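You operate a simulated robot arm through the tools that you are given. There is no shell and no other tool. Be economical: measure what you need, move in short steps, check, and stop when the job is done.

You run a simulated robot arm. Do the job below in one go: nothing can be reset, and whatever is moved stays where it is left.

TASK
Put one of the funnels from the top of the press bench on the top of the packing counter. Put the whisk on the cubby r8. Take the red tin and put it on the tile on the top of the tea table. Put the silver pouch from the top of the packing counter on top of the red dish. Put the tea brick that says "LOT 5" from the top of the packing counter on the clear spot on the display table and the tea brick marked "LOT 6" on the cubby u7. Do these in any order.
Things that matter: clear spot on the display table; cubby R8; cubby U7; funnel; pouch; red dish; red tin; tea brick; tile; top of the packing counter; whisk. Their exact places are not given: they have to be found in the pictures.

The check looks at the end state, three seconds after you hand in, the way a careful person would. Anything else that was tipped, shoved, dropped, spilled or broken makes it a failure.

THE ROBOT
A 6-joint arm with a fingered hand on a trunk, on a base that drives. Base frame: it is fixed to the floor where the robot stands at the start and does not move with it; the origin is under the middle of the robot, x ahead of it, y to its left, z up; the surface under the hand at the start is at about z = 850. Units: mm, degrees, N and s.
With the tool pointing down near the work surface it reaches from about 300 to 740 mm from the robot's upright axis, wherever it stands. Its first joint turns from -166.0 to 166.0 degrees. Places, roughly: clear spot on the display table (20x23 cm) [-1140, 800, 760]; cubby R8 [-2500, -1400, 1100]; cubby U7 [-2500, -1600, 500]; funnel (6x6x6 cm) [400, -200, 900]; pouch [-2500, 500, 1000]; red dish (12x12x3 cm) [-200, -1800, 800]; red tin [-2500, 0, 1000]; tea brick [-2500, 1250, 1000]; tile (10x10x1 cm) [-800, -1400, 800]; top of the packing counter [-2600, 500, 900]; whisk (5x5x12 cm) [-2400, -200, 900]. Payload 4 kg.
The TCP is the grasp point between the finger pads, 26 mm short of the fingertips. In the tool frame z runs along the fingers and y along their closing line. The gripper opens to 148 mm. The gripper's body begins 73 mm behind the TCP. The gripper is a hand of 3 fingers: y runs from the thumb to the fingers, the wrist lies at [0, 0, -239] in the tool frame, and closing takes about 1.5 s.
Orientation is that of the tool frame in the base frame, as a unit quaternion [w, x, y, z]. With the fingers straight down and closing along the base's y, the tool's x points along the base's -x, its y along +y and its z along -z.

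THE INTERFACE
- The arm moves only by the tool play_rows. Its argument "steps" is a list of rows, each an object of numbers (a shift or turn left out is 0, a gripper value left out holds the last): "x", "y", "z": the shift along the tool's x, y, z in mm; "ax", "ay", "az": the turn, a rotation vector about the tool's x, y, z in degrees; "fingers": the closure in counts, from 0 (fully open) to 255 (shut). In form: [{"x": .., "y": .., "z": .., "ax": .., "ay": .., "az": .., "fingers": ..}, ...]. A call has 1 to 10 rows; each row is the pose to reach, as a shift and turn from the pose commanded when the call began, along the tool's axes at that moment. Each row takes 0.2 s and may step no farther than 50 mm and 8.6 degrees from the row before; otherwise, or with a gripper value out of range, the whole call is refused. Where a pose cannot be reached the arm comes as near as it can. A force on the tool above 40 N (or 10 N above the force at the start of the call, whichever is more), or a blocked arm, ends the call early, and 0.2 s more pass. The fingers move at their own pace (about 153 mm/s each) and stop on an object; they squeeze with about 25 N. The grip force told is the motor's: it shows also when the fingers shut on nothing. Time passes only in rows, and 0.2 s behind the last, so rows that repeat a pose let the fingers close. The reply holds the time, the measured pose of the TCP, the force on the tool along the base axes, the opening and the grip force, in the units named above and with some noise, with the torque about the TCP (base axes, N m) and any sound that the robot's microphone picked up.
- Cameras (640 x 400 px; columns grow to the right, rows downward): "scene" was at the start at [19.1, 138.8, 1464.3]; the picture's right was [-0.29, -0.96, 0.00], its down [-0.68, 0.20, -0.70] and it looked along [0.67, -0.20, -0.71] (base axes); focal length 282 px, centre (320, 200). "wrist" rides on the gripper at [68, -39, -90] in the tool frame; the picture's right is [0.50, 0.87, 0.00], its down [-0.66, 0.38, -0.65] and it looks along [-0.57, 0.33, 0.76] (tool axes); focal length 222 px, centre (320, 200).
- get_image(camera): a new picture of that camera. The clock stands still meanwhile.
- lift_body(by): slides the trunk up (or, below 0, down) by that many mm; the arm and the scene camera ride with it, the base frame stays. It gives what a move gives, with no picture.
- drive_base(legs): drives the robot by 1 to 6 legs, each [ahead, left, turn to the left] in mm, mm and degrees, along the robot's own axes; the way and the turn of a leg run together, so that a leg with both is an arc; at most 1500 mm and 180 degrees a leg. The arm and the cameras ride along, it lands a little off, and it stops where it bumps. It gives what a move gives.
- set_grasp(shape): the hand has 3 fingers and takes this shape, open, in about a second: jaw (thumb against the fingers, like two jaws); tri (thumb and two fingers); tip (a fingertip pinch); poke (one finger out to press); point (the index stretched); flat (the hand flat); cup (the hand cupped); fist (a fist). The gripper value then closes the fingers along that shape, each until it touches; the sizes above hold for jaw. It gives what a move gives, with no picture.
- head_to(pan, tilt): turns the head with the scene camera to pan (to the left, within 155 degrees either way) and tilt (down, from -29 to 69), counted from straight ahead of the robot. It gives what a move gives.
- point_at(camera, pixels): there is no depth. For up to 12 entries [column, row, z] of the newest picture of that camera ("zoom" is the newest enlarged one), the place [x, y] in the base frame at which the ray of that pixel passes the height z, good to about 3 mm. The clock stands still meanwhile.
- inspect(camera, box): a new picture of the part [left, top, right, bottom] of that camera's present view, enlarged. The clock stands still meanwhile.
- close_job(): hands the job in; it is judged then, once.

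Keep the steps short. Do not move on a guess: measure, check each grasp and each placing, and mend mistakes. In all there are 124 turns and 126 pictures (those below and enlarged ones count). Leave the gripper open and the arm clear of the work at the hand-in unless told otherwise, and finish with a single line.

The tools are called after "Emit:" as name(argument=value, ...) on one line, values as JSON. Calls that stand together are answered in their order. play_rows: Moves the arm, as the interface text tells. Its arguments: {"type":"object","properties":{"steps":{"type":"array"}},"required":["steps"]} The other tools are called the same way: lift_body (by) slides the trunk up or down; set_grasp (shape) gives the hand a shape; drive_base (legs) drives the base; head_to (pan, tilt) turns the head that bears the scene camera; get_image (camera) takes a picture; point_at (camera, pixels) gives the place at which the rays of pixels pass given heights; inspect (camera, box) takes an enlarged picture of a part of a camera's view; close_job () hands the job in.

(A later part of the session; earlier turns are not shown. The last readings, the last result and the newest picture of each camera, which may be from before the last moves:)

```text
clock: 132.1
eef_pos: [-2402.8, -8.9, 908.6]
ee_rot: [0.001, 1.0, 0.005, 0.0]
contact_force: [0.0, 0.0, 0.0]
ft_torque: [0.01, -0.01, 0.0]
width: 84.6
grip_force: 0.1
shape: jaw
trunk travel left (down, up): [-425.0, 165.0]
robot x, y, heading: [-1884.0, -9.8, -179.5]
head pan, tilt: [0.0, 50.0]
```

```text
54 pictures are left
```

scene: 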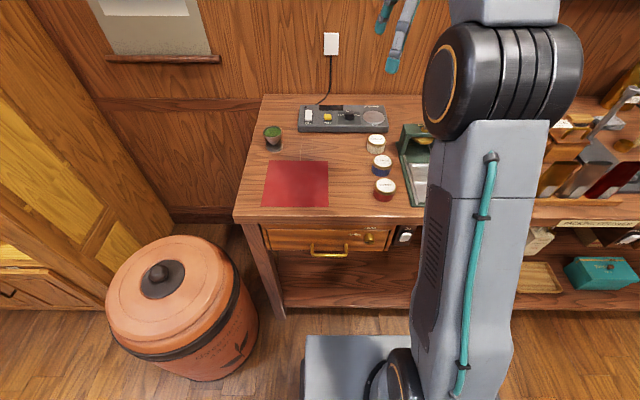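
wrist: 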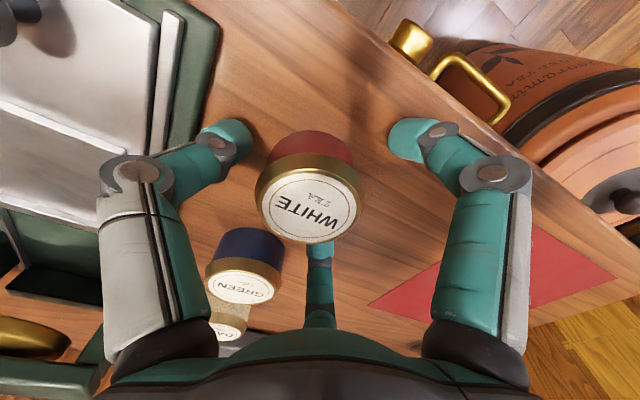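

Tin centered between the fingers. I close.

Emit:
play_rows(steps=[{"fingers": 130}, {"fingers": 150}, {"fingers": 175}, {"fingers": 200}, {"fingers": 255}, {"fingers": 255}, {"fingers": 255}, {"fingers": 255}])

Emit:
play_rows(steps=[{"z": -5}, {"z": -15}, {"z": -40}, {"z": -80}, {"z": -120}, {"z": -160}, {"z": -160}])

Emit:
get_image(camera="wrist")

```text
clock: 133.8
eef_pos: [-2403.0, -9.4, 908.4]
ee_rot: [0.001, 1.0, 0.006, -0.001]
contact_force: [-0.5, -0.4, -0.3]
ft_torque: [0.0, -0.01, 0.01]
width: 49.1
grip_force: 24.8
shape: jaw
trunk travel left (down, up): [-425.0, 165.0]
robot x, y, heading: [-1882.5, -9.0, -179.4]
head pan, tilt: [0.0, 50.0]
```

```text
clock: 135.4
eef_pos: [-2404.5, -7.3, 1071.3]
ee_rot: [0.001, 1.0, 0.006, -0.001]
contact_force: [-0.5, -0.5, -1.1]
ft_torque: [0.04, 0.0, -0.05]
width: 49.0
grip_force: 24.9
shape: jaw
trunk travel left (down, up): [-425.0, 165.0]
robot x, y, heading: [-1882.2, -13.0, -179.0]
head pan, tilt: [0.0, 50.0]
```

```text
53 pictures are left
```

wrist: 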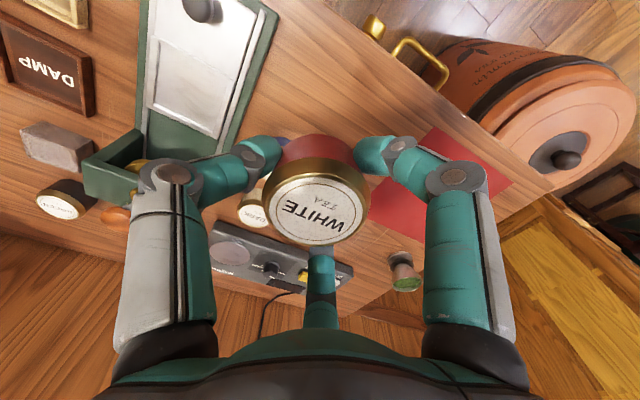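

Tin held. I drive to the end of the tea table, turning in open floor.

Emit:
drive_base(legs=[[-300, 0, 0], [0, 1376, 0], [0, 0, 179]])

Emit:
head_to(pan=15, tilt=40)

Emit:
get_image(camera="scene")

```text
clock: 151.2
eef_pos: [-1057.4, -1420.6, 1069.9]
ee_rot: [0.0, 0.023, 1.0, 0.001]
contact_force: [-0.8, 0.5, -0.3]
ft_torque: [0.02, -0.01, 0.0]
width: 48.4
grip_force: 25.2
shape: jaw
trunk travel left (down, up): [-425.0, 165.0]
robot x, y, heading: [-1578.3, -1388.6, -2.5]
head pan, tilt: [0.0, 50.0]
```

```text
clock: 152.0
eef_pos: [-1057.1, -1421.2, 1070.6]
ee_rot: [0.0, 0.023, 1.0, 0.001]
contact_force: [0.4, 0.1, -1.8]
ft_torque: [0.0, -0.03, 0.02]
width: 48.3
grip_force: 24.8
shape: jaw
trunk travel left (down, up): [-425.0, 165.0]
robot x, y, heading: [-1577.8, -1389.5, -2.5]
head pan, tilt: [15.0, 40.0]
```

```text
52 pictures are left
```

scene: 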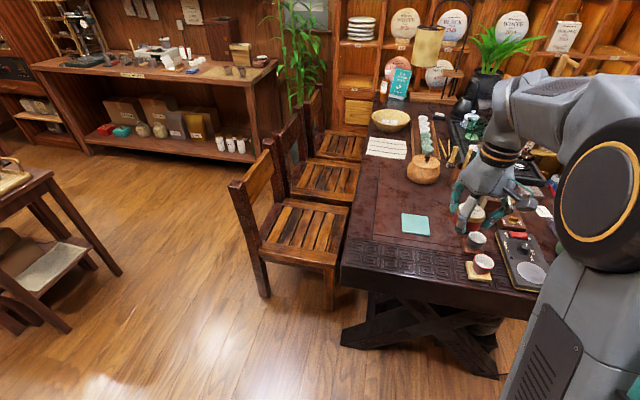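

Emit:
point_at(camera="scene", pixels=[[416, 225, 760], [416, 225, 800], [416, 225, 780], [341, 282, 780], [355, 185, 780], [478, 243, 780], [402, 235, 780], [430, 235, 780], [428, 214, 780], [403, 214, 780]])

Emit:
get_image(camera="wrist")

```text
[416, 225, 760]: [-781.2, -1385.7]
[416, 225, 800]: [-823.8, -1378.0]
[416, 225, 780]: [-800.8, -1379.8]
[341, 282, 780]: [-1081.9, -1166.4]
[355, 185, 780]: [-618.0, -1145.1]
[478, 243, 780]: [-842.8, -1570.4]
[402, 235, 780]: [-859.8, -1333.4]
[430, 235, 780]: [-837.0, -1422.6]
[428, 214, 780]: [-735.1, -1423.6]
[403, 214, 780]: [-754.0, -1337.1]
```

```text
51 pictures are left
```

wrist: 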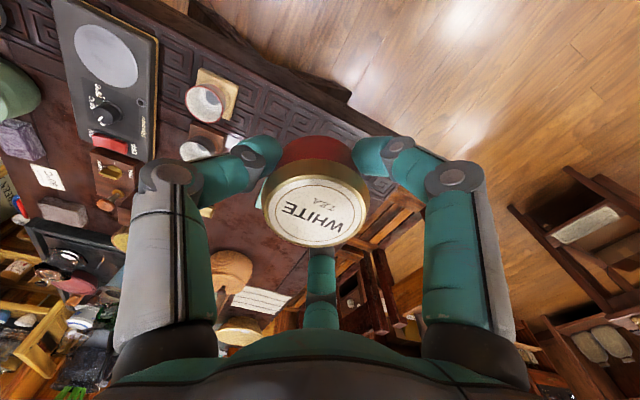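

Tile center ≈ (−800, −1380). I drive a bit closer and take views to fix the tile's height.

Emit:
drive_base(legs=[[160, 45, 2.5]])

Emit:
head_to(pan=10, tilt=52)

Emit:
get_image(camera="scene")

Emit:
get_image(camera="wrist")

```text
clock: 153.4
eef_pos: [-900.2, -1354.2, 1070.6]
ee_rot: [0.0, 0.0, 1.0, 0.002]
contact_force: [-0.4, -0.2, -1.0]
ft_torque: [0.01, -0.01, -0.01]
width: 48.4
grip_force: 25.2
shape: jaw
trunk travel left (down, up): [-425.0, 165.0]
robot x, y, heading: [-1423.4, -1343.0, 0.2]
head pan, tilt: [15.0, 40.0]
```

```text
clock: 154.2
eef_pos: [-899.4, -1354.0, 1069.2]
ee_rot: [0.0, -0.001, 1.0, 0.0]
contact_force: [1.0, -0.8, -1.1]
ft_torque: [-0.04, 0.0, 0.02]
width: 48.5
grip_force: 25.8
shape: jaw
trunk travel left (down, up): [-425.0, 165.0]
robot x, y, heading: [-1424.6, -1347.6, 0.1]
head pan, tilt: [10.0, 52.0]
```

```text
50 pictures are left
```

scene: 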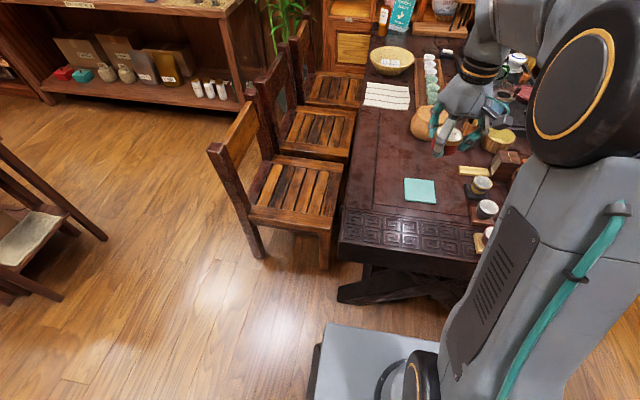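

```text
49 pictures are left
```

wrist: 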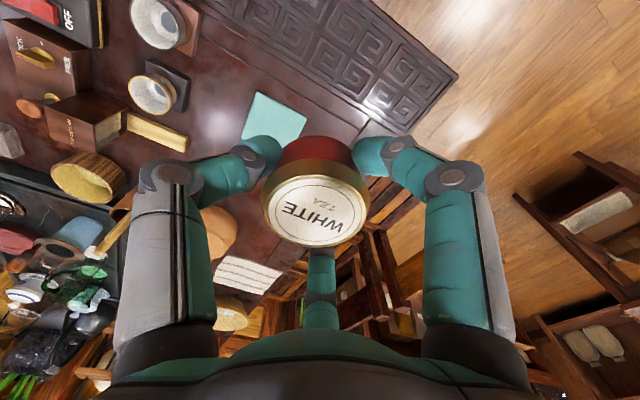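

Emit:
point_at(camera="scene", pixels=[[437, 203, 760], [437, 203, 800], [406, 200, 760], [406, 200, 800], [434, 181, 760], [434, 181, 800], [404, 180, 780]])

Emit:
point_at(camera="wrist", pixels=[[253, 91, 760], [253, 91, 800], [307, 119, 760], [307, 119, 800], [243, 139, 760], [243, 139, 800]])

```text
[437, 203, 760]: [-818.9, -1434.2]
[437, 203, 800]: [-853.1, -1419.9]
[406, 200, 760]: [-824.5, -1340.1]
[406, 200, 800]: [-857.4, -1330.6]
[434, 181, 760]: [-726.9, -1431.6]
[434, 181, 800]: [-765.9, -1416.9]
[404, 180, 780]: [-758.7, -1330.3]
```

```text
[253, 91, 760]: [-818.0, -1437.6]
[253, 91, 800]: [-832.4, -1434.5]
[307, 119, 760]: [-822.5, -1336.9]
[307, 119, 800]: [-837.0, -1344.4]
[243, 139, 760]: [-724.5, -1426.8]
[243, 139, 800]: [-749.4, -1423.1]
```

Both views agree: tile top z≈760, center (−773, −1386). I move over and lower.

Emit:
play_rows(steps=[{"x": -42, "y": -11}, {"x": -84, "y": -22}, {"x": -126, "y": -32}, {"x": -126, "y": -32, "z": 50}, {"x": -126, "y": -32, "z": 100}, {"x": -126, "y": -32, "z": 150}, {"x": -126, "y": -32, "z": 200}, {"x": -126, "y": -32, "z": 240}, {"x": -126, "y": -32, "z": 265}, {"x": -126, "y": -32, "z": 265}])

Emit:
get_image(camera="wrist")

```text
clock: 156.4
eef_pos: [-775.5, -1387.7, 802.2]
ee_rot: [0.0, -0.001, 1.0, 0.001]
contact_force: [-0.7, 0.0, -0.1]
ft_torque: [0.01, -0.02, 0.0]
width: 48.3
grip_force: 24.9
shape: jaw
trunk travel left (down, up): [-425.0, 165.0]
robot x, y, heading: [-1423.3, -1346.7, 0.3]
head pan, tilt: [10.0, 52.0]
```

```text
48 pictures are left
```

wrist: 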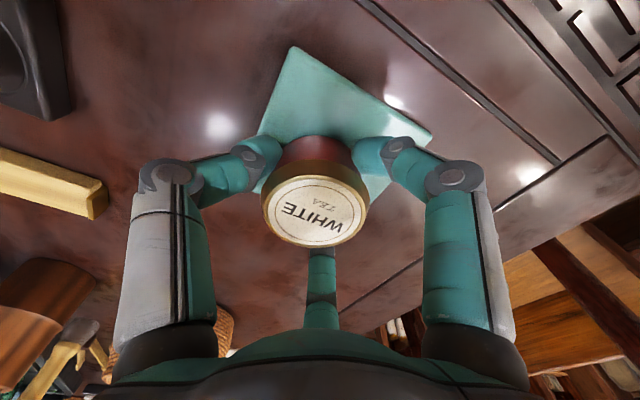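

Over the tile. I lower in small steps to contact.

Emit:
play_rows(steps=[{"z": 3}, {"z": 6}, {"z": 8}, {"z": 8}])

Emit:
play_rows(steps=[{"z": 1.5}, {"z": 3}, {"z": 3}])

Emit:
play_rows(steps=[{"z": 1.5}, {"z": 3}, {"z": 3}])

```text
clock: 157.4
eef_pos: [-774.4, -1386.5, 796.4]
ee_rot: [0.001, 0.0, 1.0, 0.001]
contact_force: [0.2, -0.4, -0.4]
ft_torque: [-0.02, -0.02, -0.02]
width: 48.2
grip_force: 25.2
shape: jaw
trunk travel left (down, up): [-425.0, 165.0]
robot x, y, heading: [-1422.1, -1347.4, 0.3]
head pan, tilt: [10.0, 52.0]
```

```text
clock: 158.2
eef_pos: [-774.9, -1386.6, 794.6]
ee_rot: [0.001, 0.0, 1.0, 0.0]
contact_force: [-1.4, -1.5, 8.8]
ft_torque: [-0.13, -0.06, -0.03]
width: 48.8
grip_force: 24.8
shape: jaw
trunk travel left (down, up): [-425.0, 165.0]
robot x, y, heading: [-1420.0, -1346.0, 0.2]
head pan, tilt: [10.0, 52.0]
```

```text
clock: 159.0
eef_pos: [-775.3, -1385.5, 794.8]
ee_rot: [0.004, 0.0, 1.0, 0.0]
contact_force: [-0.3, -4.2, 34.4]
ft_torque: [-0.48, -0.09, 0.01]
width: 50.1
grip_force: 24.9
shape: jaw
trunk travel left (down, up): [-425.0, 165.0]
robot x, y, heading: [-1417.9, -1345.3, -0.1]
head pan, tilt: [10.0, 52.0]
```

Firm contact. I relieve by 3 mm and open, then rise.

Emit:
play_rows(steps=[{"z": -2}, {"z": -3, "fingers": 160}, {"z": -3, "fingers": 145}, {"z": -3, "fingers": 130}, {"z": -3, "fingers": 110}, {"z": -3, "fingers": 100}])

Emit:
play_rows(steps=[{"z": -20}, {"z": -50}, {"z": -100}, {"z": -150}, {"z": -200}, {"z": -250}])

Emit:
get_image(camera="wrist")

```text
clock: 160.4
eef_pos: [-773.7, -1387.2, 794.4]
ee_rot: [0.0, -0.002, 1.0, 0.001]
contact_force: [-0.1, -1.5, 10.3]
ft_torque: [0.25, 0.01, 0.02]
width: 84.6
grip_force: 0.0
shape: jaw
trunk travel left (down, up): [-425.0, 165.0]
robot x, y, heading: [-1423.9, -1345.7, 0.1]
head pan, tilt: [10.0, 52.0]
```

```text
clock: 161.8
eef_pos: [-769.7, -1386.4, 1044.0]
ee_rot: [0.0, -0.001, 1.0, 0.001]
contact_force: [-1.1, -0.5, 0.0]
ft_torque: [-0.01, -0.02, -0.01]
width: 89.6
grip_force: 0.0
shape: jaw
trunk travel left (down, up): [-425.0, 165.0]
robot x, y, heading: [-1424.6, -1345.6, 0.3]
head pan, tilt: [10.0, 52.0]
```

```text
47 pictures are left
```

wrist: 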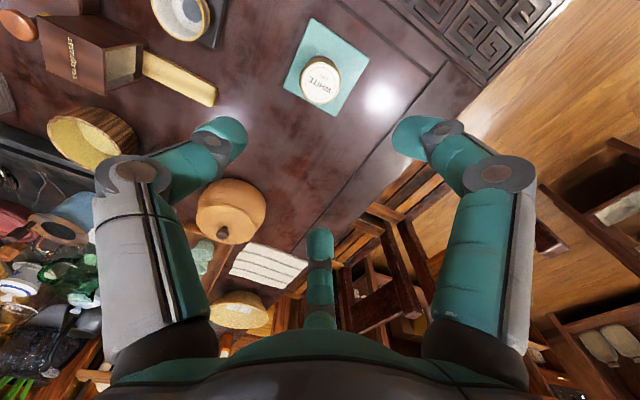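

Tin is on the tile. Next the pouch: I drive back to the counter, further right.

Emit:
play_rows(steps=[{"x": 50, "z": -20}, {"x": 100, "z": -40}, {"x": 150, "z": -50}])

Emit:
drive_base(legs=[[-180, 0, 0], [0, 0, 180], [0, -1250, 0], [200, 0, 0], [0, -600, 0]])

Emit:
head_to(pan=15, tilt=35)

Emit:
get_image(camera="scene")

Emit:
get_image(camera="wrist")

```text
refused: row 1 steps farther than a row can; nothing moved
```

```text
clock: 180.4
eef_pos: [-2400.8, 518.1, 1044.8]
ee_rot: [0.001, 1.0, -0.017, 0.0]
contact_force: [0.4, -0.8, 1.0]
ft_torque: [0.01, 0.01, -0.01]
width: 89.4
grip_force: 0.0
shape: jaw
trunk travel left (down, up): [-425.0, 165.0]
robot x, y, heading: [-1752.6, 452.8, 178.2]
head pan, tilt: [10.0, 52.0]
```

```text
clock: 181.2
eef_pos: [-2401.2, 517.6, 1043.8]
ee_rot: [0.001, 1.0, -0.016, 0.0]
contact_force: [0.2, 0.2, -0.2]
ft_torque: [0.03, 0.04, -0.02]
width: 89.5
grip_force: 0.2
shape: jaw
trunk travel left (down, up): [-425.0, 165.0]
robot x, y, heading: [-1753.1, 451.6, 177.8]
head pan, tilt: [15.0, 35.0]
```

```text
46 pictures are left
```

scene: 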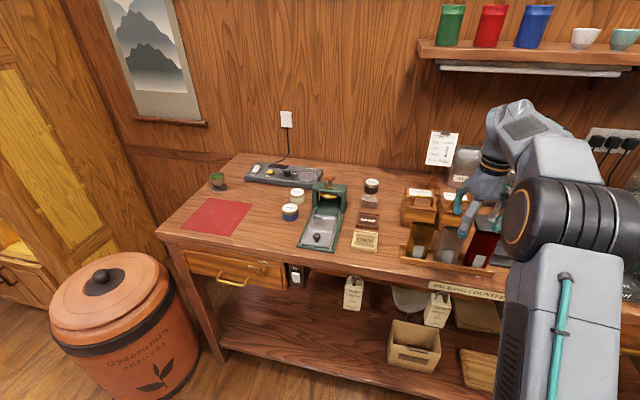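

```text
45 pictures are left
```

wrist: 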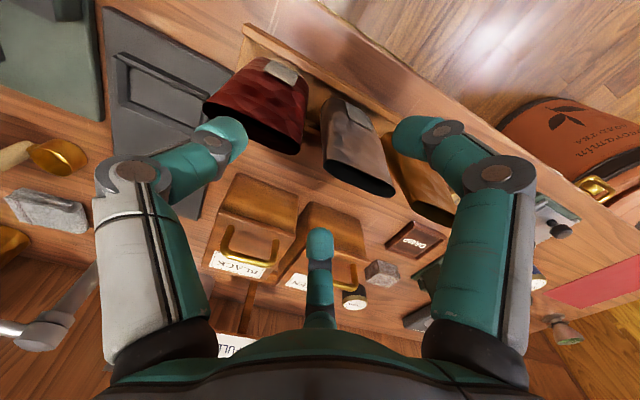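

I raise and retract the hand, then enlarge the pouch area.

Emit:
play_rows(steps=[{"z": -40}, {"z": -80, "x": 20}, {"z": -110, "x": 55}, {"z": -130, "x": 95}, {"z": -140, "x": 140}, {"z": -140, "x": 185}])

Emit:
inspect(camera="scene", box=[370, 120, 530, 290])

Emit:
get_image(camera="wrist")

```text
clock: 182.6
eef_pos: [-2216.7, 511.2, 1188.9]
ee_rot: [0.001, 1.0, -0.017, 0.0]
contact_force: [0.1, -0.3, 0.1]
ft_torque: [0.02, -0.01, -0.01]
width: 89.6
grip_force: 0.0
shape: jaw
trunk travel left (down, up): [-425.0, 165.0]
robot x, y, heading: [-1752.5, 453.8, 178.3]
head pan, tilt: [15.0, 35.0]
```

```text
2.35 times, centred on (450, 205) of scene
```

zoom: 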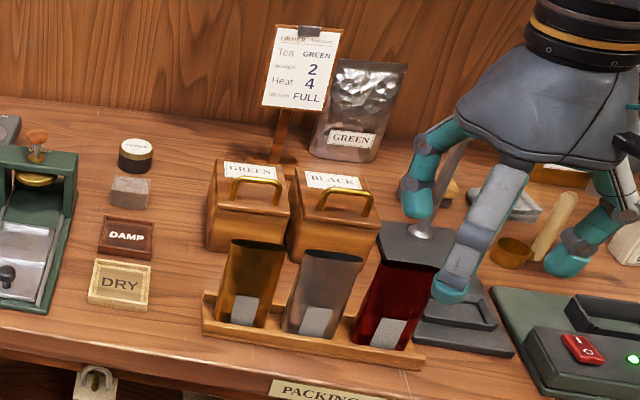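

```text
43 pictures are left
```

wrist: 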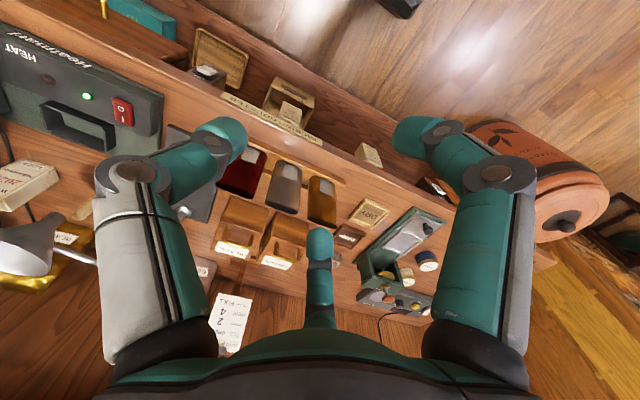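

Emit:
point_at(camera="wrist", pixels=[[283, 193, 990], [270, 207, 990], [300, 212, 990], [286, 168, 990], [282, 193, 900], [321, 205, 990], [242, 175, 990], [254, 150, 890], [322, 181, 890]])

Emit:
point_at(camera="zoom", pixels=[[333, 257, 990], [303, 255, 990], [362, 260, 990], [307, 330, 885], [285, 328, 885], [332, 335, 885], [345, 155, 880], [203, 295, 900], [425, 362, 890], [365, 65, 1000]])

```text
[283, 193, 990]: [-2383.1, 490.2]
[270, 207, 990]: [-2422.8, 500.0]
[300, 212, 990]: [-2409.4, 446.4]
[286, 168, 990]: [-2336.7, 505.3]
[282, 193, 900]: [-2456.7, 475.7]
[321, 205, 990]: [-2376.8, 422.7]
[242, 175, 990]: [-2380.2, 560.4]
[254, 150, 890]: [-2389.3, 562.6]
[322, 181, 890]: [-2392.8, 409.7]
```

```text
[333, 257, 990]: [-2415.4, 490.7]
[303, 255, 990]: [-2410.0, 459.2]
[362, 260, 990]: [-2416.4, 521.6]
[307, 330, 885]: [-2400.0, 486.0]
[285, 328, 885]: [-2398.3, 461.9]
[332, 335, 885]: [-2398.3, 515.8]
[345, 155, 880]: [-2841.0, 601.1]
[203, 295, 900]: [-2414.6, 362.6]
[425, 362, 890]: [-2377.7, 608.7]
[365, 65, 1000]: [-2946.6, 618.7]
```

The silver pouch in the rack is at about (−2405, 486), top z≈1000. I'll grip front-to-back: thumb behind, two fingers in front. I yaw the hand −90° at height.

Emit:
play_rows(steps=[{"az": -8.5}, {"az": -17}, {"az": -25.5}, {"az": -34}, {"az": -42.5}, {"az": -51}, {"az": -59.5}, {"az": -68}, {"az": -76.5}, {"az": -85}])

Emit:
play_rows(steps=[{"az": -3, "y": -40}, {"az": -3, "y": -80}, {"az": -3, "y": -120}, {"az": -3, "y": -160, "z": 20}, {"az": -3, "y": -180, "z": 50}])

Emit:
get_image(camera="wrist")

```text
clock: 184.8
eef_pos: [-2172.4, 357.1, 1066.3]
ee_rot: [-0.037, 0.767, 0.64, -0.005]
contact_force: [0.2, -0.1, -0.1]
ft_torque: [0.01, -0.03, -0.02]
width: 89.5
grip_force: 0.1
shape: jaw
out of reach, approached as far as the arm can: row 5, 6, 7, 8, 9, 10
trunk travel left (down, up): [-425.0, 165.0]
robot x, y, heading: [-1751.7, 449.8, 178.1]
head pan, tilt: [15.0, 35.0]
```

```text
clock: 186.0
eef_pos: [-2319.5, 352.0, 987.2]
ee_rot: [-0.06, 0.762, 0.645, -0.007]
contact_force: [1.0, 0.1, -1.0]
ft_torque: [0.01, 0.03, 0.02]
width: 89.7
grip_force: 0.0
shape: jaw
out of reach, approached as far as the arm can: row 1, 2, 3, 4, 5
trunk travel left (down, up): [-425.0, 165.0]
robot x, y, heading: [-1753.6, 449.7, 178.1]
head pan, tilt: [15.0, 35.0]
```

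```text
42 pictures are left
```

wrist: 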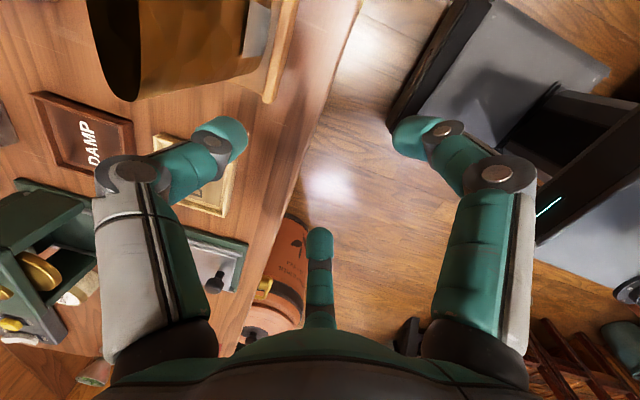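

The wrist hit a limit turning that way. I undo it, moving away from the rack first.

Emit:
play_rows(steps=[{"y": 40, "az": 5}, {"y": 80, "z": -30, "az": 13}, {"y": 120, "z": -50, "az": 21}, {"y": 160, "z": -50, "az": 29}, {"y": 180, "z": -50, "az": 37}, {"y": 180, "z": -50, "az": 45}, {"y": 180, "z": -50, "az": 53}, {"y": 180, "z": -50, "az": 61}, {"y": 180, "z": -50, "az": 69}, {"y": 180, "z": -50, "az": 77}])

Emit:
play_rows(steps=[{"az": 8.5}, {"az": 17}, {"az": 25.5}, {"az": 34}, {"az": 42.5}, {"az": 51}, {"az": 59.5}, {"az": 68}, {"az": 76.5}, {"az": 85}])

```text
clock: 188.2
eef_pos: [-2133.2, 317.7, 1014.4]
ee_rot: [-0.042, 0.998, 0.029, -0.042]
contact_force: [0.2, -0.2, -0.5]
ft_torque: [-0.02, -0.02, 0.0]
width: 89.5
grip_force: 0.0
shape: jaw
trunk travel left (down, up): [-425.0, 165.0]
robot x, y, heading: [-1752.8, 452.1, 178.4]
head pan, tilt: [15.0, 35.0]
```

```text
clock: 190.4
eef_pos: [-2132.6, 318.3, 1014.1]
ee_rot: [-0.003, 0.755, -0.653, -0.06]
contact_force: [0.4, -0.4, -0.6]
ft_torque: [-0.02, 0.02, -0.02]
width: 89.6
grip_force: 0.1
shape: jaw
trunk travel left (down, up): [-425.0, 165.0]
robot x, y, heading: [-1753.0, 452.9, 178.3]
head pan, tilt: [15.0, 35.0]
```

The other direction works. I straighten the hand and move above the pouch.

Emit:
play_rows(steps=[{"ax": 2.2, "ay": 2.5, "az": 4, "z": -30}, {"ax": 4.5, "ay": 5.1, "az": 8, "z": -60}, {"ax": 4.5, "ay": 5.1, "az": 8, "z": -106}])

Emit:
play_rows(steps=[{"y": 42, "x": -24}, {"y": 84, "x": -48}, {"y": 126, "x": -72}, {"y": 168, "x": -100}, {"y": 210, "x": -125}, {"y": 240, "x": -150}, {"y": 260, "x": -160}])

Emit:
get_image(camera="wrist")

```text
clock: 191.2
eef_pos: [-2122.1, 309.9, 1121.9]
ee_rot: [0.001, 0.71, -0.705, 0.0]
contact_force: [-0.3, 0.1, 0.4]
ft_torque: [0.01, -0.01, 0.03]
width: 89.6
grip_force: 0.1
shape: jaw
trunk travel left (down, up): [-425.0, 165.0]
robot x, y, heading: [-1752.7, 455.7, 178.0]
head pan, tilt: [15.0, 35.0]
```

```text
refused: row 4 steps farther than a row can; nothing moved
```

```text
41 pictures are left
```

wrist: 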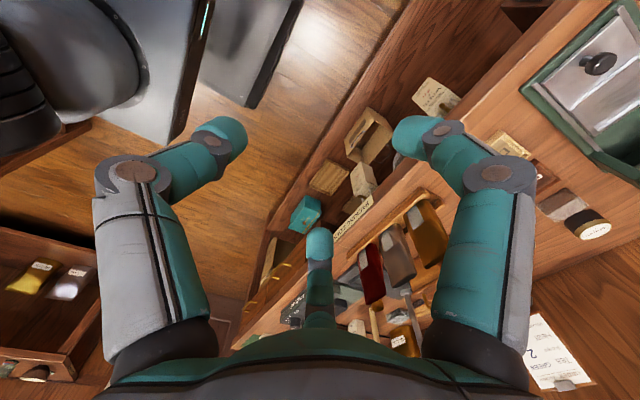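

Emit:
play_rows(steps=[{"y": 41, "x": -25}, {"y": 82, "x": -50}, {"y": 123, "x": -75}, {"y": 164, "x": -100}, {"y": 205, "x": -125}, {"y": 245, "x": -150}, {"y": 283, "x": -176}, {"y": 283, "x": -176}])

Emit:
get_image(camera="wrist")

Emit:
inspect(camera="scene", box=[370, 120, 530, 290])

```text
clock: 193.0
eef_pos: [-2404.6, 486.8, 1121.8]
ee_rot: [0.001, 0.71, -0.704, 0.0]
contact_force: [-0.3, 0.0, -0.4]
ft_torque: [0.0, 0.01, 0.03]
width: 89.7
grip_force: 0.0
shape: jaw
trunk travel left (down, up): [-425.0, 165.0]
robot x, y, heading: [-1753.5, 451.8, 178.0]
head pan, tilt: [15.0, 35.0]
```

```text
40 pictures are left
```

wrist: 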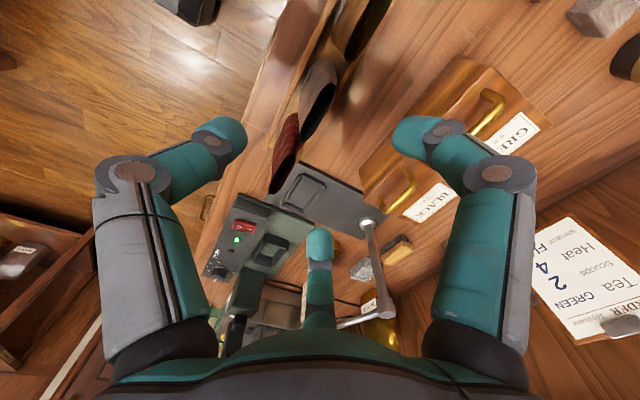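

```text
2.35 times, centred on (450, 205) of scene
```

zoom: 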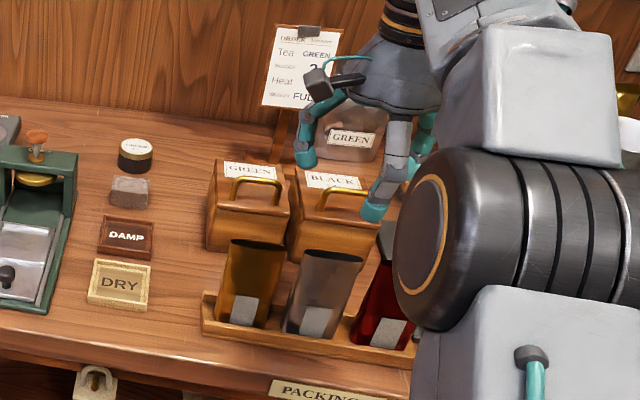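

Emit:
inspect(camera="wrist", box=[220, 0, 460, 220])

Emit:
point_at(camera="zoom", pixels=[[320, 160, 1000]])

```text
1.82 times, centred on (340, 110) of wrist
```

zoom: 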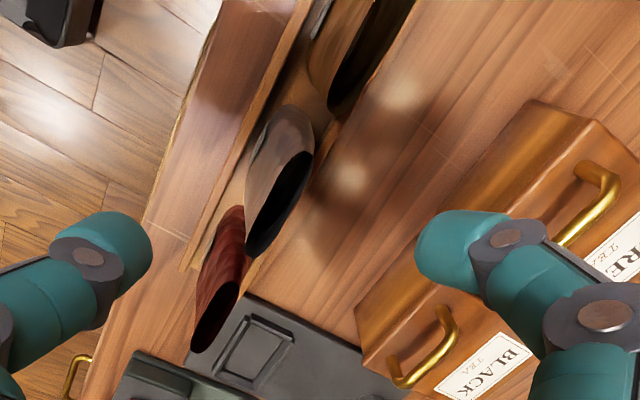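

```text
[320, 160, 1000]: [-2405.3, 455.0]
```

Emit:
point_at(camera="zoom", pixels=[[280, 205, 1000], [312, 155, 1000], [248, 255, 1000], [280, 205, 980], [312, 155, 980], [248, 255, 980], [265, 197, 1000], [296, 212, 1000], [375, 70, 1000], [222, 310, 1000]])

```text
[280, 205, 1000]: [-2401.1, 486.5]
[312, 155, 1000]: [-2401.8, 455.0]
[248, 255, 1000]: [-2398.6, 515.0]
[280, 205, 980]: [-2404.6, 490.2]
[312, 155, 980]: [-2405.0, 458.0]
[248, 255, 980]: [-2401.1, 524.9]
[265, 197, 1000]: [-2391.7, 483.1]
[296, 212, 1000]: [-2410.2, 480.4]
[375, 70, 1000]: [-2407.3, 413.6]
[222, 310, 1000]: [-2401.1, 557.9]
```

Opening center (−2401, 486), 60 wide, gaps of ~13 mm to the neighbours. I descend with the fingers slightly behind the row.

Emit:
play_rows(steps=[{"y": 8, "z": 30, "x": 1}, {"y": 8, "z": 70, "x": 1}, {"y": 8, "z": 100, "x": 1}, {"y": 8, "z": 100, "x": 1}])

Emit:
get_image(camera="wrist")

```text
clock: 194.0
eef_pos: [-2415.6, 479.7, 1020.3]
ee_rot: [0.0, 0.71, -0.704, 0.0]
contact_force: [0.7, 0.2, 0.2]
ft_torque: [-0.02, -0.02, -0.03]
width: 89.7
grip_force: 0.0
shape: jaw
trunk travel left (down, up): [-425.0, 165.0]
robot x, y, heading: [-1752.0, 451.8, 178.2]
head pan, tilt: [15.0, 35.0]
```

```text
37 pictures are left
```

wrist: 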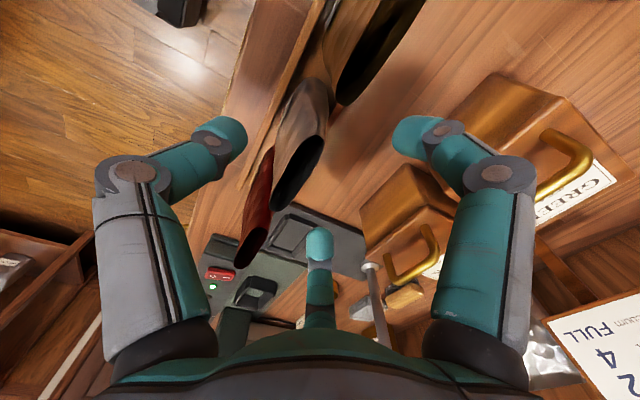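

Emit:
point_at(camera="wrist", pixels=[[298, 173, 1000], [320, 140, 1000], [279, 208, 1000], [252, 240, 1000], [310, 175, 1000]])

```text
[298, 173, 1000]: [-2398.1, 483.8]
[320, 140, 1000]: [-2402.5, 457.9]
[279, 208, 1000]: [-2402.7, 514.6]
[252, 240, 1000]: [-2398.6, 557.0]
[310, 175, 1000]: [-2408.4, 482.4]
```

Emit:
play_rows(steps=[{"x": -6, "y": -3, "z": 5}, {"x": -6, "y": -3, "z": 20}, {"x": -6, "y": -3, "z": 32}, {"x": -6, "y": -3, "z": 42}, {"x": -6, "y": -3, "z": 42}])

Emit:
get_image(camera="wrist")

```text
clock: 195.2
eef_pos: [-2413.7, 488.4, 978.9]
ee_rot: [0.002, 0.71, -0.704, 0.0]
contact_force: [-0.5, 0.3, -0.5]
ft_torque: [0.04, 0.0, 0.0]
width: 89.7
grip_force: 0.0
shape: jaw
trunk travel left (down, up): [-425.0, 165.0]
robot x, y, heading: [-1755.4, 455.5, 178.3]
head pan, tilt: [15.0, 35.0]
```

```text
36 pictures are left
```

wrist: 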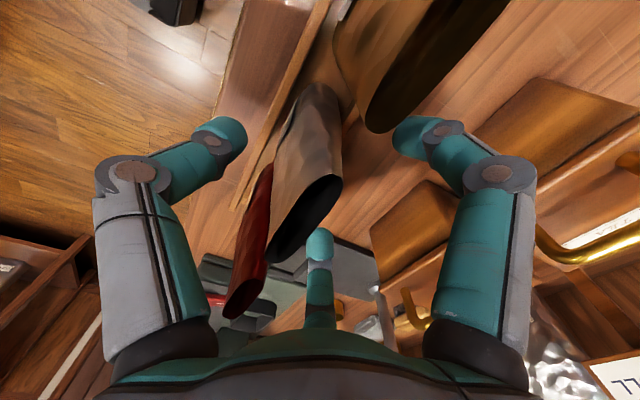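

Emit:
play_rows(steps=[{"fingers": 120}, {"fingers": 140}, {"fingers": 160}, {"fingers": 185}, {"fingers": 210}, {"fingers": 255}, {"fingers": 255}, {"fingers": 255}, {"fingers": 255}])

Emit:
get_image(camera="wrist")

```text
clock: 197.2
eef_pos: [-2413.0, 488.4, 978.5]
ee_rot: [0.001, 0.71, -0.704, 0.0]
contact_force: [0.2, -0.1, -1.0]
ft_torque: [0.01, 0.03, -0.02]
width: 24.2
grip_force: 24.9
shape: jaw
trunk travel left (down, up): [-425.0, 165.0]
robot x, y, heading: [-1754.0, 455.8, 178.1]
head pan, tilt: [15.0, 35.0]
```

```text
35 pictures are left
```

wrist: 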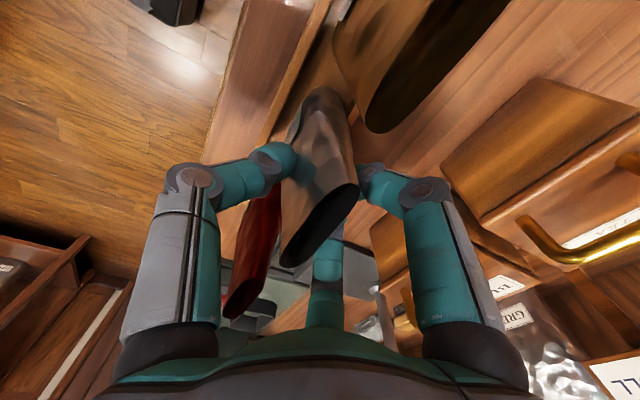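

Gripped (24 mm, 25 N). I lift straight up.

Emit:
play_rows(steps=[{"z": -10}, {"z": -25}, {"z": -45}, {"z": -70}, {"z": -100}, {"z": -135}, {"z": -170}, {"z": -180}])

Emit:
inspect(camera="scene", box=[330, 90, 530, 290])

Emit:
get_image(camera="wrist")

```text
clock: 199.0
eef_pos: [-2411.7, 489.5, 1126.5]
ee_rot: [0.002, 0.71, -0.704, -0.002]
contact_force: [-0.3, -0.1, -1.0]
ft_torque: [0.02, 0.04, 0.0]
width: 24.1
grip_force: 24.9
shape: jaw
out of reach, approached as far as the arm can: row 7, 8
trunk travel left (down, up): [-425.0, 165.0]
robot x, y, heading: [-1752.7, 456.6, 178.2]
head pan, tilt: [15.0, 35.0]
```

```text
2.00 times, centred on (430, 190) of scene
```

zoom: 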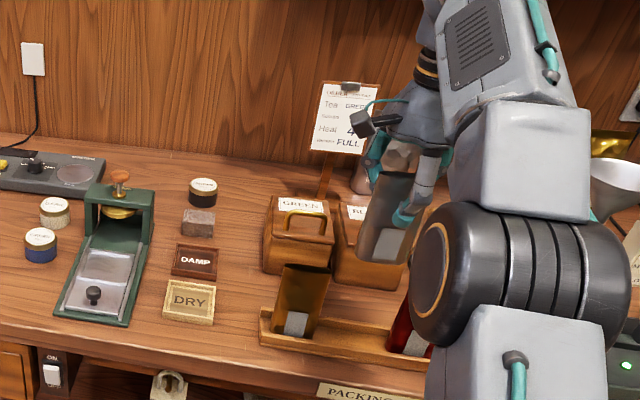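

```text
33 pictures are left
```

wrist: 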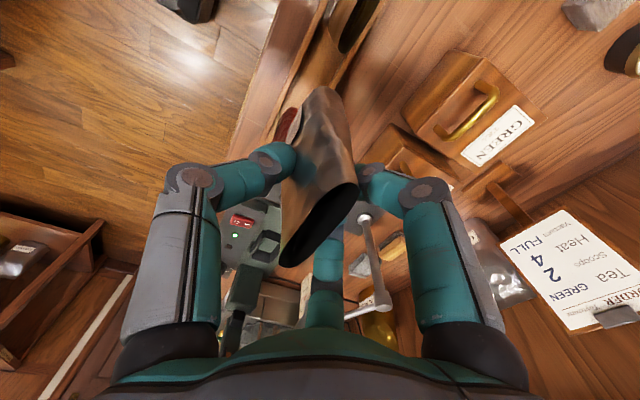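

Pouch held. I retract the arm and drive to open floor, then turn toward the tea table.

Emit:
play_rows(steps=[{"y": -45}, {"y": -90}, {"y": -130}, {"y": -160}])

Emit:
drive_base(legs=[[0, 540, 2], [-210, 0, 0], [0, 1250, 0], [0, 0, 180]])

Emit:
head_to(pan=-40, tilt=30)

Emit:
get_image(camera="scene")

```text
clock: 200.0
eef_pos: [-2250.9, 492.6, 1126.3]
ee_rot: [0.001, 0.71, -0.704, -0.001]
contact_force: [0.0, 1.5, -0.3]
ft_torque: [0.0, 0.01, -0.02]
width: 23.9
grip_force: 24.7
shape: jaw
trunk travel left (down, up): [-425.0, 165.0]
robot x, y, heading: [-1756.2, 455.0, 178.2]
head pan, tilt: [15.0, 35.0]
```

```text
clock: 217.8
eef_pos: [-1079.3, -1356.1, 1126.9]
ee_rot: [0.0, 0.676, 0.737, 0.0]
contact_force: [-1.0, -0.7, -0.1]
ft_torque: [-0.02, -0.05, 0.02]
width: 23.5
grip_force: 24.6
shape: jaw
trunk travel left (down, up): [-425.0, 165.0]
robot x, y, heading: [-1580.1, -1359.7, 2.6]
head pan, tilt: [15.0, 35.0]
```

```text
clock: 219.1
eef_pos: [-1079.6, -1357.7, 1125.7]
ee_rot: [0.001, 0.675, 0.738, 0.0]
contact_force: [0.4, -0.4, -0.5]
ft_torque: [0.0, 0.01, -0.01]
width: 23.8
grip_force: 24.8
shape: jaw
trunk travel left (down, up): [-425.0, 165.0]
robot x, y, heading: [-1579.1, -1359.8, 2.8]
head pan, tilt: [-40.0, 30.0]
```

```text
32 pictures are left
```

scene: 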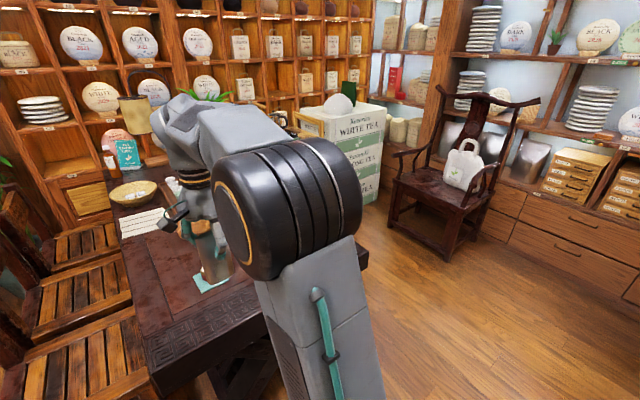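

Emit:
point_at(camera="scene", pixels=[[391, 226, 0], [448, 260, 0], [375, 205, 0], [500, 220, 0], [510, 240, 0], [640, 300, 0], [366, 262, 780]])

```text
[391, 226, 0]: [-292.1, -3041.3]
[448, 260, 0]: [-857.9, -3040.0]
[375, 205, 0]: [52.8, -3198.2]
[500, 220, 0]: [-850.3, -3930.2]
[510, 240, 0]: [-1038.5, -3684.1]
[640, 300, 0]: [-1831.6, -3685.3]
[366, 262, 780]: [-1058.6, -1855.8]
```

The far side is free (chair front at y≈−3040). I drive there.

Emit:
drive_base(legs=[[0, -1000, -2.7], [800, 0, 0]])

Emit:
head_to(pan=50, tilt=38)

Emit:
get_image(camera="scene")

```text
clock: 228.1
eef_pos: [-271.1, -2398.4, 1127.3]
ee_rot: [0.0, 0.701, 0.713, 0.001]
contact_force: [0.9, 0.0, -1.0]
ft_torque: [-0.02, 0.02, 0.0]
width: 23.7
grip_force: 24.9
shape: jaw
trunk travel left (down, up): [-425.0, 165.0]
robot x, y, heading: [-772.2, -2362.7, -1.4]
head pan, tilt: [-40.0, 30.0]
```

```text
clock: 229.7
eef_pos: [-271.3, -2398.1, 1127.6]
ee_rot: [0.0, 0.702, 0.712, 0.001]
contact_force: [-0.8, 0.3, 0.8]
ft_torque: [0.01, 0.02, -0.02]
width: 23.5
grip_force: 24.9
shape: jaw
trunk travel left (down, up): [-425.0, 165.0]
robot x, y, heading: [-772.8, -2364.3, -1.5]
head pan, tilt: [50.0, 38.0]
```

```text
31 pictures are left
```

scene: 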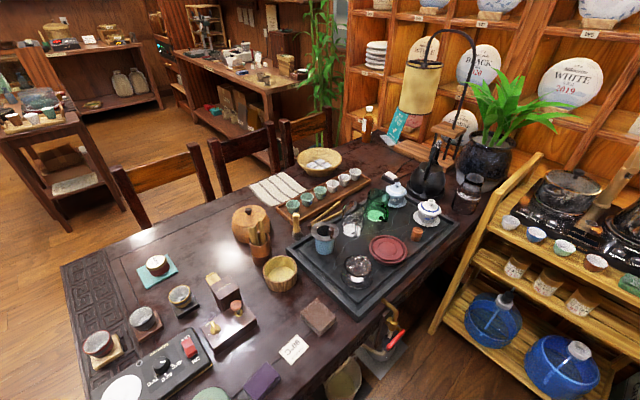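

Emit:
inspect(camera="scene", box=[300, 170, 480, 320])

Emit:
point_at(camera="scene", pixels=[[388, 250, 800], [388, 250, 820], [370, 247, 800], [407, 252, 800], [385, 262, 790], [432, 332, 0], [540, 155, 850], [358, 268, 800], [427, 212, 800], [416, 233, 800], [354, 317, 770], [465, 222, 760]])

```text
2.67 times, centred on (390, 245) of scene
```

zoom: 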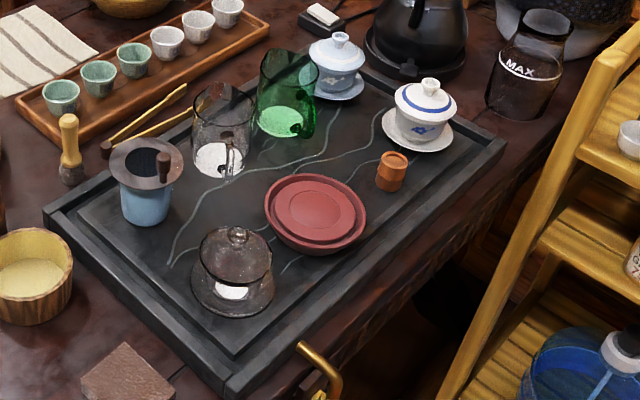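

```text
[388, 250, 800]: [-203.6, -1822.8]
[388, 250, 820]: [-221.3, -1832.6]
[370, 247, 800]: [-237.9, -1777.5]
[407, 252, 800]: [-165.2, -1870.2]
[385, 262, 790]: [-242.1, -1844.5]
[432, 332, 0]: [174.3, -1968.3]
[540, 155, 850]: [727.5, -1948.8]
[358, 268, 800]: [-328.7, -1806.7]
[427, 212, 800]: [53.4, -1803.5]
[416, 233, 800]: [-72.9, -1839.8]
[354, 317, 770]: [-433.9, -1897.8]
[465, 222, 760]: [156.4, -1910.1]
```

Emit:
point_at(camera="scene", pixels=[[325, 385, 0], [345, 398, 0], [360, 378, 0], [325, 385, 300], [385, 360, 0], [388, 345, 300], [330, 345, 760], [375, 296, 760]])

Emit:
head_to(pan=35, tilt=62)

Emit:
get_image(camera="scene")

```text
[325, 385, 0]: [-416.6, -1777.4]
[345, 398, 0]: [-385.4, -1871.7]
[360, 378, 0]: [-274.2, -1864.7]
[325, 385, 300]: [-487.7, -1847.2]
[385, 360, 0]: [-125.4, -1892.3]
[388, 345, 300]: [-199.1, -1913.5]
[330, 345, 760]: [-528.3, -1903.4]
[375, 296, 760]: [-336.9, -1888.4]
```

```text
clock: 230.6
eef_pos: [-270.8, -2399.0, 1126.9]
ee_rot: [0.001, 0.701, 0.713, 0.0]
contact_force: [-0.4, -0.9, 0.0]
ft_torque: [-0.01, -0.03, 0.01]
width: 23.6
grip_force: 25.3
shape: jaw
trunk travel left (down, up): [-425.0, 165.0]
robot x, y, heading: [-770.4, -2363.5, -1.4]
head pan, tilt: [35.0, 62.0]
```

```text
29 pictures are left
```

scene: 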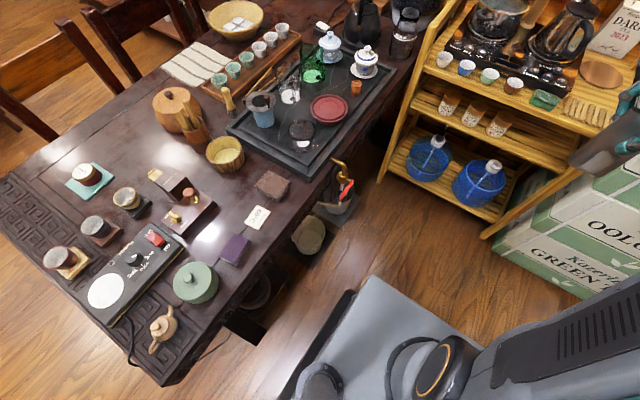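

Room is fine. I drive slightly closer, then turn the wrist back toward its natural yaw.

Emit:
drive_base(legs=[[90, 78, 1.4]])

Emit:
play_rows(steps=[{"az": -8.5}, {"az": -17}, {"az": -25.5}, {"az": -34}, {"az": -42.5}, {"az": -51}, {"az": -59.5}, {"az": -68}, {"az": -76.5}, {"az": -85}])

```text
clock: 231.8
eef_pos: [-179.0, -2311.5, 1127.6]
ee_rot: [0.001, 0.693, 0.721, 0.001]
contact_force: [0.7, -0.3, -1.0]
ft_torque: [-0.05, -0.03, -0.02]
width: 23.5
grip_force: 25.1
shape: jaw
trunk travel left (down, up): [-425.0, 165.0]
robot x, y, heading: [-680.4, -2288.1, -0.1]
head pan, tilt: [35.0, 62.0]
```

```text
clock: 234.1
eef_pos: [-179.1, -2311.4, 1127.4]
ee_rot: [0.002, 0.023, 1.0, 0.0]
contact_force: [0.6, 0.1, -0.7]
ft_torque: [-0.01, 0.02, 0.03]
width: 23.5
grip_force: 25.5
shape: jaw
trunk travel left (down, up): [-425.0, 165.0]
robot x, y, heading: [-676.9, -2289.1, -0.2]
head pan, tilt: [35.0, 62.0]
```

Emit:
play_rows(steps=[{"x": 5, "y": 48}, {"x": 10, "y": 97}, {"x": 15, "y": 145}, {"x": 20, "y": 194}, {"x": 25, "y": 242}, {"x": 30, "y": 290}, {"x": 35, "y": 339}, {"x": 40, "y": 387}, {"x": 45, "y": 436}, {"x": 50, "y": 484}])

Emit:
get_image(camera="wrist")

Emit:
get_image(camera="scene")

```text
clock: 236.2
eef_pos: [-207.1, -1850.8, 1130.0]
ee_rot: [0.002, 0.023, 1.0, 0.002]
contact_force: [-1.1, -0.6, 1.5]
ft_torque: [0.03, -0.03, 0.0]
width: 23.5
grip_force: 25.0
shape: jaw
out of reach, approached as far as the arm can: row 10
trunk travel left (down, up): [-425.0, 165.0]
robot x, y, heading: [-680.1, -2289.1, -0.1]
head pan, tilt: [35.0, 62.0]
```

```text
28 pictures are left
```

wrist: 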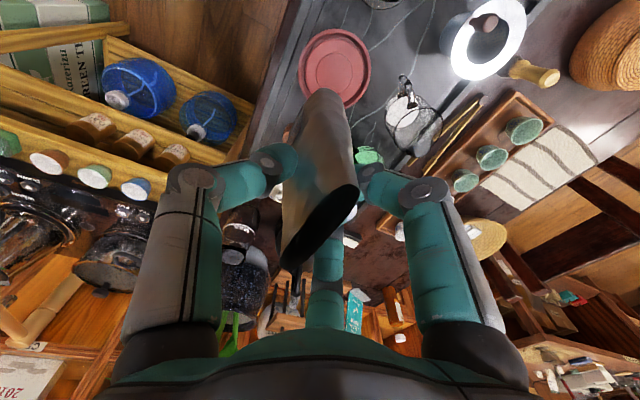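

```text
27 pictures are left
```

scene: 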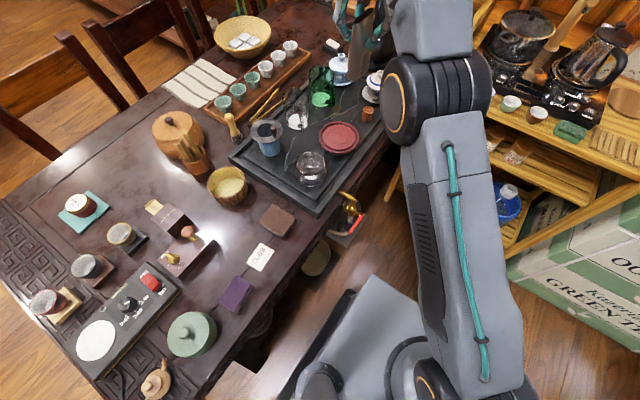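

Emit:
point_at(camera="wrist", pixels=[[335, 68, 800], [335, 68, 780], [335, 68, 820]])

Emit:
point_at(camera="scene", pixels=[[339, 138, 800], [339, 138, 780], [339, 138, 820], [311, 160, 850], [368, 108, 820]])

```text
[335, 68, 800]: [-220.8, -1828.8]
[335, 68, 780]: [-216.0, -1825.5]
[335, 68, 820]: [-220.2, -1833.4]
```

```text
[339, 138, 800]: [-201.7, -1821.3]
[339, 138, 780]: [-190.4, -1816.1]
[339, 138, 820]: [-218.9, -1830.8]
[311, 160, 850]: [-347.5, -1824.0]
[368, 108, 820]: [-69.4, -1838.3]
```

Emit:
inspect(camera="scene", box=[290, 0, 420, 100])

```text
4.00 times, centred on (355, 50) of scene
```

zoom: 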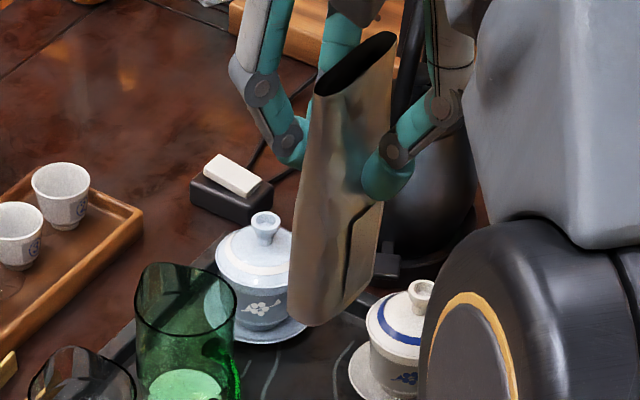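

Pouch hangs vertical; dish top center ≈ (−218, −1831, 817). I lower, shifting onto it on the way.

Emit:
play_rows(steps=[{"z": 40}, {"z": 80, "x": 4, "y": 5}, {"z": 120, "x": 8, "y": 12}, {"z": 160, "x": 12, "y": 20}, {"z": 180, "x": 12, "y": 20}, {"z": 190, "x": 12, "y": 20}, {"z": 190, "x": 12, "y": 20}])

Emit:
get_image(camera="wrist")

Emit:
inspect(camera="scene", box=[260, 40, 420, 200])

```text
clock: 237.8
eef_pos: [-216.7, -1827.6, 936.4]
ee_rot: [0.0, 0.023, 1.0, -0.001]
contact_force: [0.1, 0.1, -0.7]
ft_torque: [0.0, -0.02, 0.0]
width: 23.4
grip_force: 24.7
shape: jaw
trunk travel left (down, up): [-425.0, 165.0]
robot x, y, heading: [-679.2, -2290.2, -0.1]
head pan, tilt: [35.0, 62.0]
```

```text
25 pictures are left
```

wrist: 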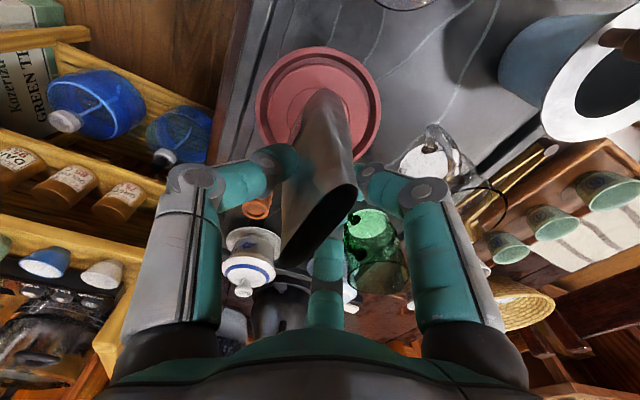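

```text
2.50 times, centred on (340, 120) of scene
```

zoom: 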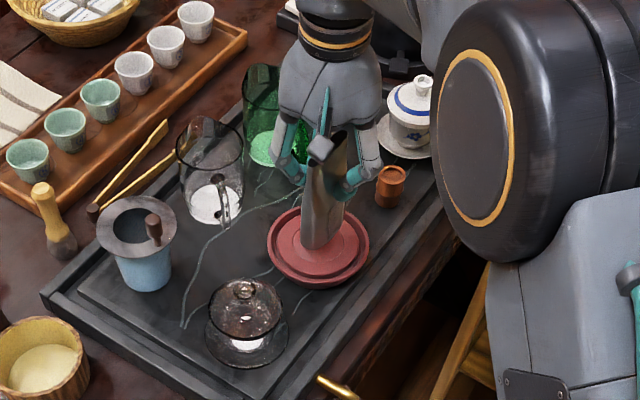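

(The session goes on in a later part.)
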